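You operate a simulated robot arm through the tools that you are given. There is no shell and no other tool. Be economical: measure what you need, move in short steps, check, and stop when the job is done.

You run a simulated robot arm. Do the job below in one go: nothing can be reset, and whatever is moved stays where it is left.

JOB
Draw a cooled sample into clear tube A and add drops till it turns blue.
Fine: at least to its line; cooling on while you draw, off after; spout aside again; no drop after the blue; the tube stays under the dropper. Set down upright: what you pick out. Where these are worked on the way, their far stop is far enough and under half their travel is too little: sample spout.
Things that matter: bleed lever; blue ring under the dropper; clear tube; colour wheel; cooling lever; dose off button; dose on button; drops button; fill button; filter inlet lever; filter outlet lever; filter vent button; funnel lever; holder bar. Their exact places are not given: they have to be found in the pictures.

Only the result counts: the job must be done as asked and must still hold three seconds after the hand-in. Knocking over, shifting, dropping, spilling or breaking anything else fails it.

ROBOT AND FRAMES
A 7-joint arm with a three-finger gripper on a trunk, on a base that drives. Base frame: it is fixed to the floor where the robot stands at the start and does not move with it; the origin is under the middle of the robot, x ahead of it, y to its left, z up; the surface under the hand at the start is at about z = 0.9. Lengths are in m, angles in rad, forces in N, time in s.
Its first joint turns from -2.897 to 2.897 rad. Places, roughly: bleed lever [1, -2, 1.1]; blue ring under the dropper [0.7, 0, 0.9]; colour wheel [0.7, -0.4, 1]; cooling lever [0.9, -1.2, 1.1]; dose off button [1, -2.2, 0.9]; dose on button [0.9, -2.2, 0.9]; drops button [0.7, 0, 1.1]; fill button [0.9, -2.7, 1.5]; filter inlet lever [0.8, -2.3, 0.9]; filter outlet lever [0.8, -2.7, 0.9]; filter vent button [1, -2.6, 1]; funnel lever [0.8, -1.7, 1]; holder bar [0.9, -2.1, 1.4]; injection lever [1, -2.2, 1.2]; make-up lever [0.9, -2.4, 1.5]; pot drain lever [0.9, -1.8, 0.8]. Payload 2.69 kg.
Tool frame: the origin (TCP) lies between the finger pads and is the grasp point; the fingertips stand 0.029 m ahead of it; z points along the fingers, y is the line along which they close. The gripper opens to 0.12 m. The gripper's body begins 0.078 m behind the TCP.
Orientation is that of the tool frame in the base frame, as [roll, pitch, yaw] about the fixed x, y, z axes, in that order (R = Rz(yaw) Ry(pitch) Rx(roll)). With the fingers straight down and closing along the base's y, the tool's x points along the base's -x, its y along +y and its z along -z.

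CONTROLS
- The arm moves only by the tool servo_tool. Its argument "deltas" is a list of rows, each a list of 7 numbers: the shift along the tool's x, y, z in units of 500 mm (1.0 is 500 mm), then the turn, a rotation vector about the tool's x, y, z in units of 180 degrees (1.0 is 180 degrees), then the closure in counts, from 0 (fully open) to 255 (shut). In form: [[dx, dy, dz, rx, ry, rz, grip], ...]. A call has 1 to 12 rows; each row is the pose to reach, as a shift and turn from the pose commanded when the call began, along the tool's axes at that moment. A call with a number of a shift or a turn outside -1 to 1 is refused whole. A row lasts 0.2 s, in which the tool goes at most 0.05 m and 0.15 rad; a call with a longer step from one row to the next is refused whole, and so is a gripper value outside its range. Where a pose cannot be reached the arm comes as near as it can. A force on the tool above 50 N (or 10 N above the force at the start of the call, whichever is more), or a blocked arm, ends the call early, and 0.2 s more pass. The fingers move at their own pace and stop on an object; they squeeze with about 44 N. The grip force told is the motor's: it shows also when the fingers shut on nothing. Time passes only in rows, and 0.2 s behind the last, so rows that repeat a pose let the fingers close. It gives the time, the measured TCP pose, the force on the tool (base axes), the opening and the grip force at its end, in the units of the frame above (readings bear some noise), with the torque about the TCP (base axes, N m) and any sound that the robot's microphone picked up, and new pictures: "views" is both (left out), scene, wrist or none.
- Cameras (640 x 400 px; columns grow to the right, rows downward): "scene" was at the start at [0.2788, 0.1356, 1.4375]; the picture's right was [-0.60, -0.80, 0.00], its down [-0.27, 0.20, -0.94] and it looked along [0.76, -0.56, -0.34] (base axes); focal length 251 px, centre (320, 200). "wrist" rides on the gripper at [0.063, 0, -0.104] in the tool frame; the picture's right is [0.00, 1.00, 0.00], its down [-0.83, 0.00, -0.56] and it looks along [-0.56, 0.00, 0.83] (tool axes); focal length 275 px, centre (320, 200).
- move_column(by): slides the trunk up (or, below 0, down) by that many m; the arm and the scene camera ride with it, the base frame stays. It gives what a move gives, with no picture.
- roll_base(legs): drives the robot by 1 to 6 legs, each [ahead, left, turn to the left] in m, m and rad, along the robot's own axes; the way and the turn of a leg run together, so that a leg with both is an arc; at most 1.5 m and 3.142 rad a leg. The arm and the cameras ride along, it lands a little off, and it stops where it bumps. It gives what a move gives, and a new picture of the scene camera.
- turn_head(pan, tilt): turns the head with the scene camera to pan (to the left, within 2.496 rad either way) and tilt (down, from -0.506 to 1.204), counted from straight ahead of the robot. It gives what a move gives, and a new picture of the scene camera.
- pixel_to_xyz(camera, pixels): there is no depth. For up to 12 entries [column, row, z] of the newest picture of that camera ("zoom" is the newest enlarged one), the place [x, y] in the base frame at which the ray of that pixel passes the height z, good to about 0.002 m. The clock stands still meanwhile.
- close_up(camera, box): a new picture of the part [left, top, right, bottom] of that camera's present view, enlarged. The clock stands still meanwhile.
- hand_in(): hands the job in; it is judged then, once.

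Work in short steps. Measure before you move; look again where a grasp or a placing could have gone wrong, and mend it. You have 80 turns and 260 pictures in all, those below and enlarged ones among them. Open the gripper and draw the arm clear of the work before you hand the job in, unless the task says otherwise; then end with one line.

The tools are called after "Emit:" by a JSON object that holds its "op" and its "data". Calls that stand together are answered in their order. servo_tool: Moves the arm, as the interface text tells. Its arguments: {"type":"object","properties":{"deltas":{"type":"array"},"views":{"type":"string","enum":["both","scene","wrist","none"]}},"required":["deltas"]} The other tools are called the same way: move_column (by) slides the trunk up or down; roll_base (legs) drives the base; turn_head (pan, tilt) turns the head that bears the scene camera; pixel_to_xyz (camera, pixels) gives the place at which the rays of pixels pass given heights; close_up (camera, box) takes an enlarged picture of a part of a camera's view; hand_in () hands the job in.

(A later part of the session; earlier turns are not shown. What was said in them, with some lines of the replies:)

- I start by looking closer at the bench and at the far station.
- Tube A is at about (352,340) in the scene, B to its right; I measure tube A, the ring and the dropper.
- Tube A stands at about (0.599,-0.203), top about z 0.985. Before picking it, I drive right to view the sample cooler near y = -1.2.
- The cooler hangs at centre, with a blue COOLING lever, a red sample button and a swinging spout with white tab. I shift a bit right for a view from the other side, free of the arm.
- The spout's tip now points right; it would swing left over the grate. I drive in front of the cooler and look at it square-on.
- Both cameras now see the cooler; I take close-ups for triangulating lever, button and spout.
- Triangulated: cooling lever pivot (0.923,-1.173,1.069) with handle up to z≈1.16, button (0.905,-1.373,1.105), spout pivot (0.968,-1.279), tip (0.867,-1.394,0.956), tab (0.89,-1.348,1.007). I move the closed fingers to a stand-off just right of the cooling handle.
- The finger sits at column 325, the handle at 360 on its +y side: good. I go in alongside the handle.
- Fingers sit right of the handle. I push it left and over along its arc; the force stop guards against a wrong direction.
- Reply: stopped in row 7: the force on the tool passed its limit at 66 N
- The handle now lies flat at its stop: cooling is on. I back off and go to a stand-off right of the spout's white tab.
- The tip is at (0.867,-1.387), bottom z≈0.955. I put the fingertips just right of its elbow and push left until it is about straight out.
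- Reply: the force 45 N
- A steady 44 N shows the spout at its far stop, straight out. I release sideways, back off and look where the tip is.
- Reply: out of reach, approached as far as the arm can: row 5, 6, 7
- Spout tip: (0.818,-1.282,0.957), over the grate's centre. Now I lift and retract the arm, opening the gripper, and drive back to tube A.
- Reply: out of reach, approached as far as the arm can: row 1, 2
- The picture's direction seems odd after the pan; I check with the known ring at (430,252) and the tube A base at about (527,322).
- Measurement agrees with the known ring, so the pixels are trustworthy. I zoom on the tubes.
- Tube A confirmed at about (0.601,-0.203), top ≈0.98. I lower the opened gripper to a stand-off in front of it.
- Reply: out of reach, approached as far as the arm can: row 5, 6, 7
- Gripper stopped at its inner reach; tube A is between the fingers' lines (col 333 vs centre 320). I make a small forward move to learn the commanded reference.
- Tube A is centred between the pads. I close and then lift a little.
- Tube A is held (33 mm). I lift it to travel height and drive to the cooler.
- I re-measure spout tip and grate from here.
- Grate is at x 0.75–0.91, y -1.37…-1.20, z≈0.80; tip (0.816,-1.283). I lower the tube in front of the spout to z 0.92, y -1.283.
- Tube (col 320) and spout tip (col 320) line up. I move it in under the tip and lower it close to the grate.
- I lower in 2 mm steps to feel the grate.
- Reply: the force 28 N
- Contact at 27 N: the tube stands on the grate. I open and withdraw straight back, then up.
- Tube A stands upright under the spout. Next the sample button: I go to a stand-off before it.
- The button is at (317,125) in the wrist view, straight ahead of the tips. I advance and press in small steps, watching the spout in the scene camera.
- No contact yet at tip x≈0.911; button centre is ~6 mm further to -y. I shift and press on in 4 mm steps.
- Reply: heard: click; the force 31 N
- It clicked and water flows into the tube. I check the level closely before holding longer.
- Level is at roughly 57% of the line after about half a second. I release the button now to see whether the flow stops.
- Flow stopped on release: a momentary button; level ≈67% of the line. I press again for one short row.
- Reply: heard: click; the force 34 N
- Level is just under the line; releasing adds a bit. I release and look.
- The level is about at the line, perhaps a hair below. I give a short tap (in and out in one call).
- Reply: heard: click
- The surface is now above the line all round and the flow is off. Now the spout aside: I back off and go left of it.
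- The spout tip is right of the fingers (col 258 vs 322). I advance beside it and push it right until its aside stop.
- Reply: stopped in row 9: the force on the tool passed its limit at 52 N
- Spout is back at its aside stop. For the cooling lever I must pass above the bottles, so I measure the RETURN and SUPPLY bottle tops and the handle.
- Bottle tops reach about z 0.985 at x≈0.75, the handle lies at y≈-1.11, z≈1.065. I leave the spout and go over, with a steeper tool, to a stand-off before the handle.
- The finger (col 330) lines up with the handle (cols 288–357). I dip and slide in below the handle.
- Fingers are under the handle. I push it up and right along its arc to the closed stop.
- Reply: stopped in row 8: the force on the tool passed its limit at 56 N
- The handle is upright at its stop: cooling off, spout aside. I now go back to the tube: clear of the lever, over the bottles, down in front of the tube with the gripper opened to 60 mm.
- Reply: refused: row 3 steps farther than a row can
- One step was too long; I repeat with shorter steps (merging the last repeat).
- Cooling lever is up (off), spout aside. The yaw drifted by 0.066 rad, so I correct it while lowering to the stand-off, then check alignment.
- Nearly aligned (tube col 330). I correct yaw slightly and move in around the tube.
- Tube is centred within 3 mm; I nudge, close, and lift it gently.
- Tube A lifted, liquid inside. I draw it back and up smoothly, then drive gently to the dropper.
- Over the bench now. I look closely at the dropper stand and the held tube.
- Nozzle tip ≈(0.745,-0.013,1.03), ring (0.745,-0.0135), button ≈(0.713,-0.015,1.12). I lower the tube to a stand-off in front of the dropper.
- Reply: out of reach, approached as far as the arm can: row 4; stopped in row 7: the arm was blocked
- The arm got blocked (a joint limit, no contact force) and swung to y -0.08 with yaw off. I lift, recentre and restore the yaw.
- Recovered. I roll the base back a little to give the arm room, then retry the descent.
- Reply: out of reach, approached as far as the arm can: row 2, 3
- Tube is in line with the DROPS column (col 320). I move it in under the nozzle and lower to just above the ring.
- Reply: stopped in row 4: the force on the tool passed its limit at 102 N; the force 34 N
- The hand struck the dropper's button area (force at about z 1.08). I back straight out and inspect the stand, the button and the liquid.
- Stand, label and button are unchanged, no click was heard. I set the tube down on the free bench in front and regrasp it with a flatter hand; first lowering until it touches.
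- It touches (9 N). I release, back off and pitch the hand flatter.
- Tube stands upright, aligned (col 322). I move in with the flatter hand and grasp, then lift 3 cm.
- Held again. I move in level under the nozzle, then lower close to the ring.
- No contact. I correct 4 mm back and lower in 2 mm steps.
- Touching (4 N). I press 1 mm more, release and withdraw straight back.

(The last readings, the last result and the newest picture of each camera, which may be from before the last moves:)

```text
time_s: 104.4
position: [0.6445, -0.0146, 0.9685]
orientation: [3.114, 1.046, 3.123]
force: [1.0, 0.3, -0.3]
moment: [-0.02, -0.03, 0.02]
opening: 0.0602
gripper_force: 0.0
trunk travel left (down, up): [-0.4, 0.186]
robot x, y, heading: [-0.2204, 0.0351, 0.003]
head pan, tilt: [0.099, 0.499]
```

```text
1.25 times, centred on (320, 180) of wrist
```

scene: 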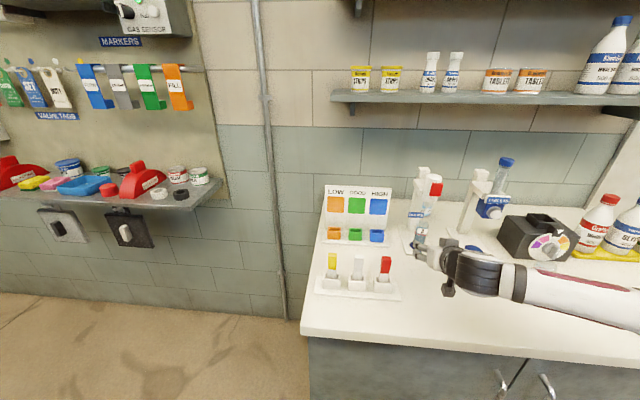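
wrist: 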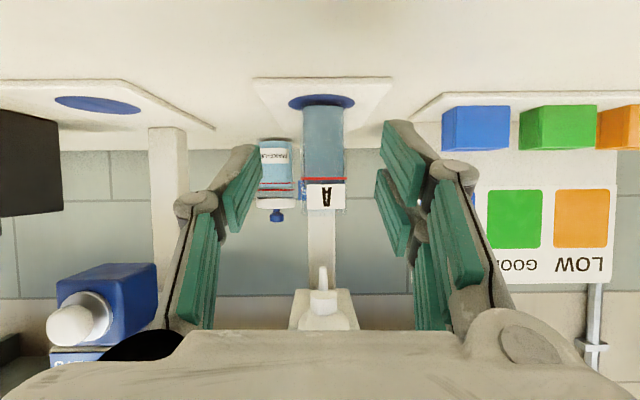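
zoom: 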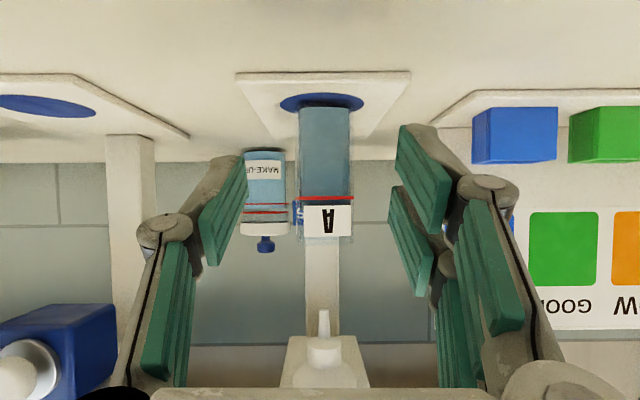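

Tube A stands on the blue ring beneath the nozzle. Now I rise with closed fingers to a stand-off before the red drops button.

Emit:
{"op": "servo_tool", "data": {"deltas": [[-0.053, 0, -0.042, 0, -0.01, 0, 127], [-0.105, -0.001, -0.084, 0, -0.02, 0, 255], [-0.158, -0.002, -0.125, 0, -0.03, 0, 255], [-0.21, -0.002, -0.167, 0, -0.04, 0, 255], [-0.263, -0.003, -0.209, 0, -0.0493, 0, 255], [-0.263, -0.003, -0.209, 0, -0.0493, 0, 255]], "views": "both"}}

Emit:
{"op": "close_up", "data": {"camera": "scene", "box": [390, 160, 470, 270]}}

```text
time_s: 105.8
position: [0.619, -0.0143, 1.1374]
orientation: [3.104, 1.202, 3.111]
force: [0.4, -0.1, -0.1]
moment: [-0.02, 0.02, 0.03]
opening: 0.0002
gripper_force: 28.7
trunk travel left (down, up): [-0.4, 0.186]
robot x, y, heading: [-0.2195, 0.0292, 0.002]
head pan, tilt: [0.099, 0.499]
```

scene: 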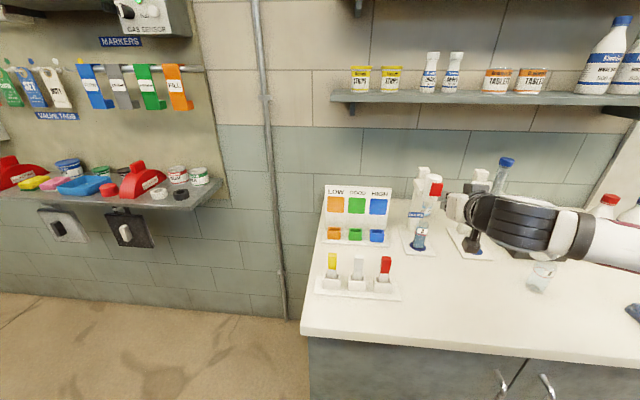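
wrist: 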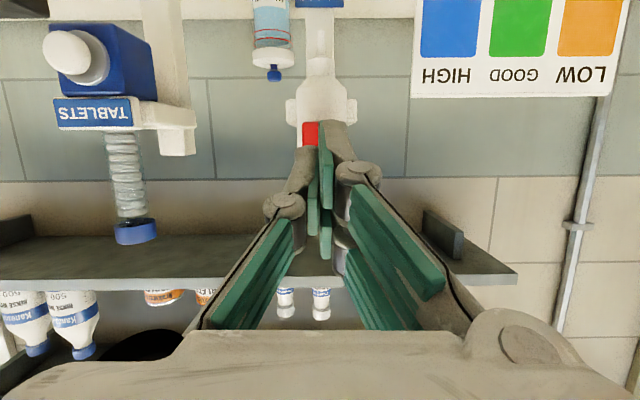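

```text
3.64 times, centred on (430, 215) of scene
```

zoom: 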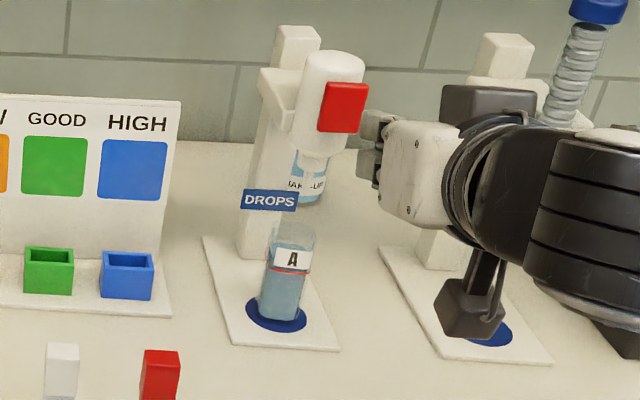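

The button lies straight ahead (col ~321, z≈1.118). I approach to just before it.

Emit:
{"op": "servo_tool", "data": {"deltas": [[-0.01, 0, 0.05, 0, 0, 0, 255], [-0.021, 0, 0.099, 0, 0, 0, 255], [-0.024, 0, 0.1065, 0, 0, 0, 255], [-0.0268, 0, 0.114, 0, 0, 0, 255]], "views": "both"}}

Emit:
{"op": "close_up", "data": {"camera": "scene", "box": [390, 160, 470, 270]}}

```text
time_s: 106.8
position: [0.6757, -0.0143, 1.1291]
orientation: [3.105, 1.201, 3.114]
force: [-1.8, -1.2, 0.8]
moment: [0.02, -0.08, -0.02]
opening: 0.0002
gripper_force: 28.3
trunk travel left (down, up): [-0.4, 0.186]
robot x, y, heading: [-0.2221, 0.0309, 0.001]
head pan, tilt: [0.099, 0.499]
heard: click
```

scene: 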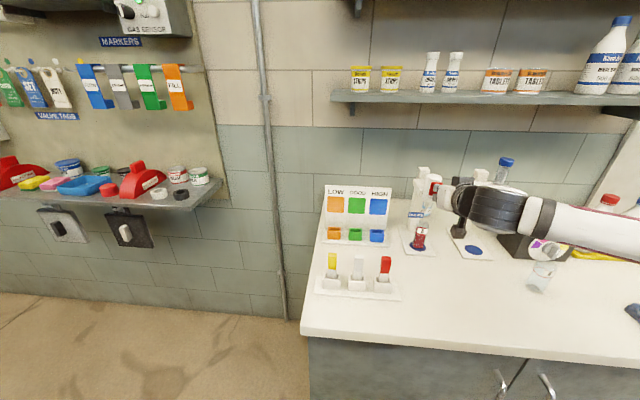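
wrist: 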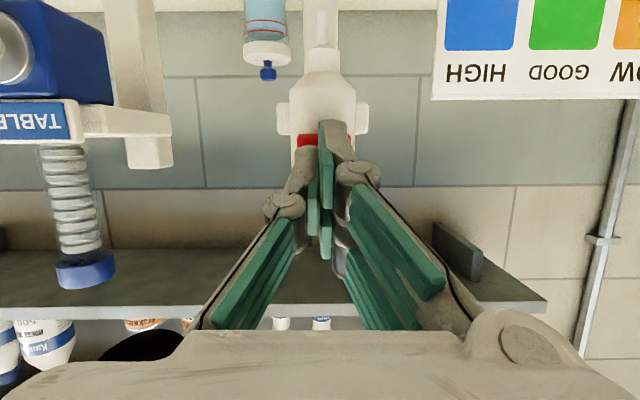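

```text
3.64 times, centred on (430, 215) of scene
```

zoom: 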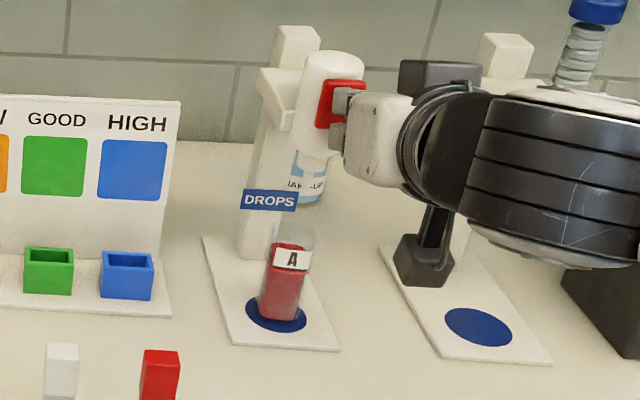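

One click and the liquid turned red. I release and press once more, looking after each press.

Emit:
{"op": "servo_tool", "data": {"deltas": [[0.0072, 0, -0.0186, 0, 0, 0, 255], [0.0072, 0, -0.0186, 0, 0, 0, 255], [-0.0004, 0, 0.001, 0, 0, 0, 255]], "views": "none"}}

Emit:
{"op": "close_up", "data": {"camera": "scene", "box": [390, 160, 470, 270]}}

```text
time_s: 107.6
position: [0.676, -0.0141, 1.1283]
orientation: [3.105, 1.202, 3.114]
force: [-3.3, -0.8, -0.1]
moment: [0.02, -0.04, 0.02]
opening: 0.0
gripper_force: 28.6
trunk travel left (down, up): [-0.4, 0.186]
robot x, y, heading: [-0.2205, 0.0321, 0.012]
head pan, tilt: [0.099, 0.499]
heard: click
```

```text
3.64 times, centred on (430, 215) of scene
```

zoom: 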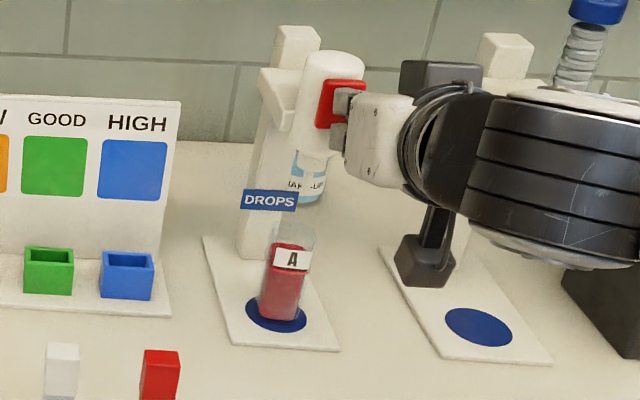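

Still red after the second drop. Another single press.

Emit:
{"op": "servo_tool", "data": {"deltas": [[0.0072, 0, -0.0186, 0, 0, 0, 255], [0.0072, 0, -0.0186, 0, 0, 0, 255], [-0.0004, 0, 0.001, 0, 0, 0, 255]], "views": "none"}}

Emit:
{"op": "close_up", "data": {"camera": "scene", "box": [390, 160, 470, 270]}}

```text
time_s: 108.4
position: [0.6765, -0.0153, 1.1281]
orientation: [3.104, 1.201, 3.114]
force: [-9.1, -1.6, 0.6]
moment: [0.01, -0.12, 0.0]
opening: 0.0001
gripper_force: 28.3
trunk travel left (down, up): [-0.4, 0.186]
robot x, y, heading: [-0.2182, 0.0335, 0.007]
head pan, tilt: [0.099, 0.499]
heard: click
```

```text
3.64 times, centred on (430, 215) of scene
```

zoom: 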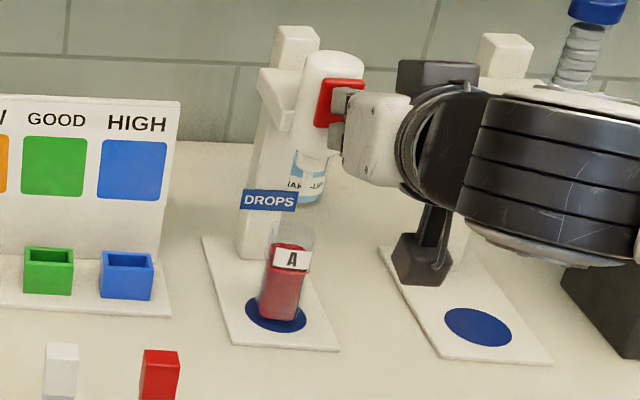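

Still red; fourth press.

Emit:
{"op": "servo_tool", "data": {"deltas": [[0.0072, 0, -0.0186, 0, 0, 0, 255], [0.0072, 0, -0.0186, 0, 0, 0, 255], [-0.0002, 0, 0.0005, 0, 0, 0, 255]], "views": "none"}}

Emit:
{"op": "close_up", "data": {"camera": "scene", "box": [390, 160, 470, 270]}}

```text
time_s: 109.2
position: [0.6775, -0.0152, 1.1287]
orientation: [3.105, 1.2, 3.114]
force: [-7.2, -1.0, 0.5]
moment: [0.0, -0.11, 0.0]
opening: 0.0001
gripper_force: 28.8
trunk travel left (down, up): [-0.4, 0.186]
robot x, y, heading: [-0.2202, 0.0326, 0.006]
head pan, tilt: [0.099, 0.499]
heard: click
```

```text
3.64 times, centred on (430, 215) of scene
5 turns are left
```

zoom: 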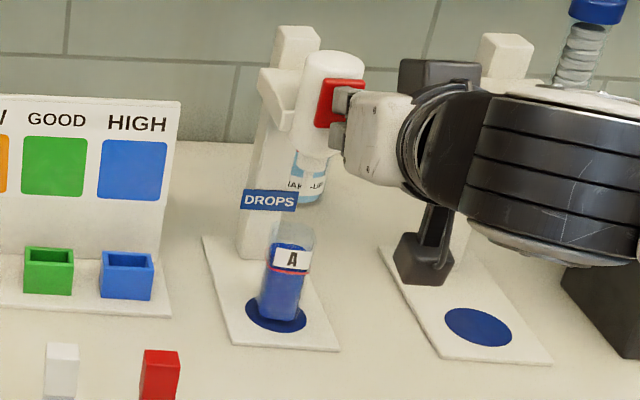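

It turned blue on the fourth drop. I withdraw straight back and open the gripper once clear.

Emit:
{"op": "servo_tool", "data": {"deltas": [[0.02, 0, -0.05, 0, 0, 0, 255], [0.03, 0, -0.12, 0, 0, 0, 255], [0.03, 0, -0.2, 0, 0, 0, 255], [-0.02, 0, -0.26, 0, 0, 0, 255], [-0.07, 0, -0.3, 0, 0, 0, 60], [-0.12, 0, -0.34, 0, 0, 0, 0], [-0.12, 0, -0.34, 0, 0, 0, 0]], "views": "scene"}}

Emit:
{"op": "close_up", "data": {"camera": "scene", "box": [390, 160, 470, 270]}}

```text
time_s: 110.8
position: [0.5438, -0.0174, 1.2444]
orientation: [3.103, 1.203, 3.111]
force: [0.6, 0.7, -0.3]
moment: [0.05, -0.01, 0.04]
opening: 0.1198
gripper_force: 0.2
trunk travel left (down, up): [-0.4, 0.186]
robot x, y, heading: [-0.2175, 0.0325, 0.003]
head pan, tilt: [0.099, 0.499]
```

scene: 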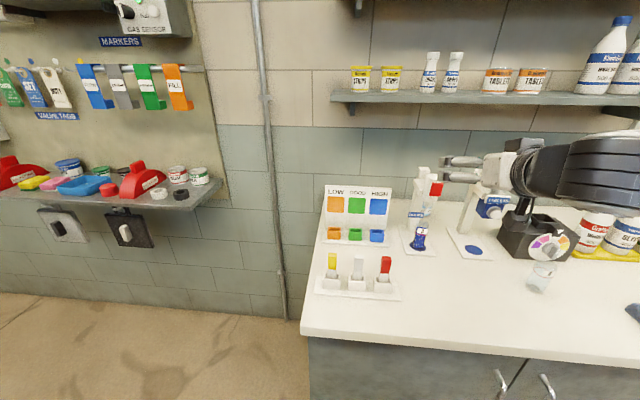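

```text
3.64 times, centred on (430, 215) of scene
4 turns are left
```

zoom: 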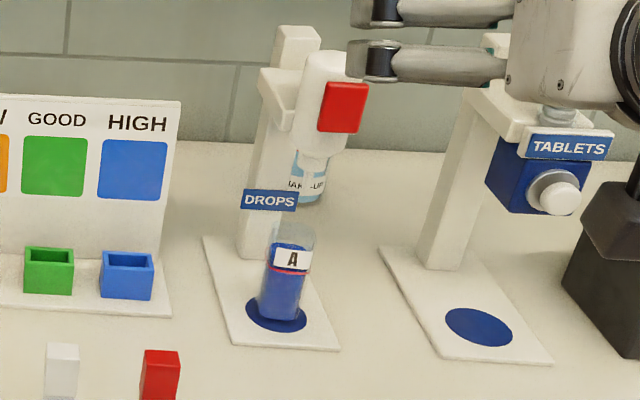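

The tube stands blue on the ring, the arm is clear and the gripper is open, so I hand in.

Emit:
{"op": "hand_in", "data": {}}

```text
The job is handed in.
```

Job handed in: tube A was filled to just above its line with cooling on, then cooling was turned off and the spout swung aside. The tube stands upright on the blue ring under the dropper and turned blue on the fourth drop, with none added after. On the first try at placing it, the hand bumped the dropper (102 N peak). I heard no click, and nothing looked moved in the pictures afterwards.
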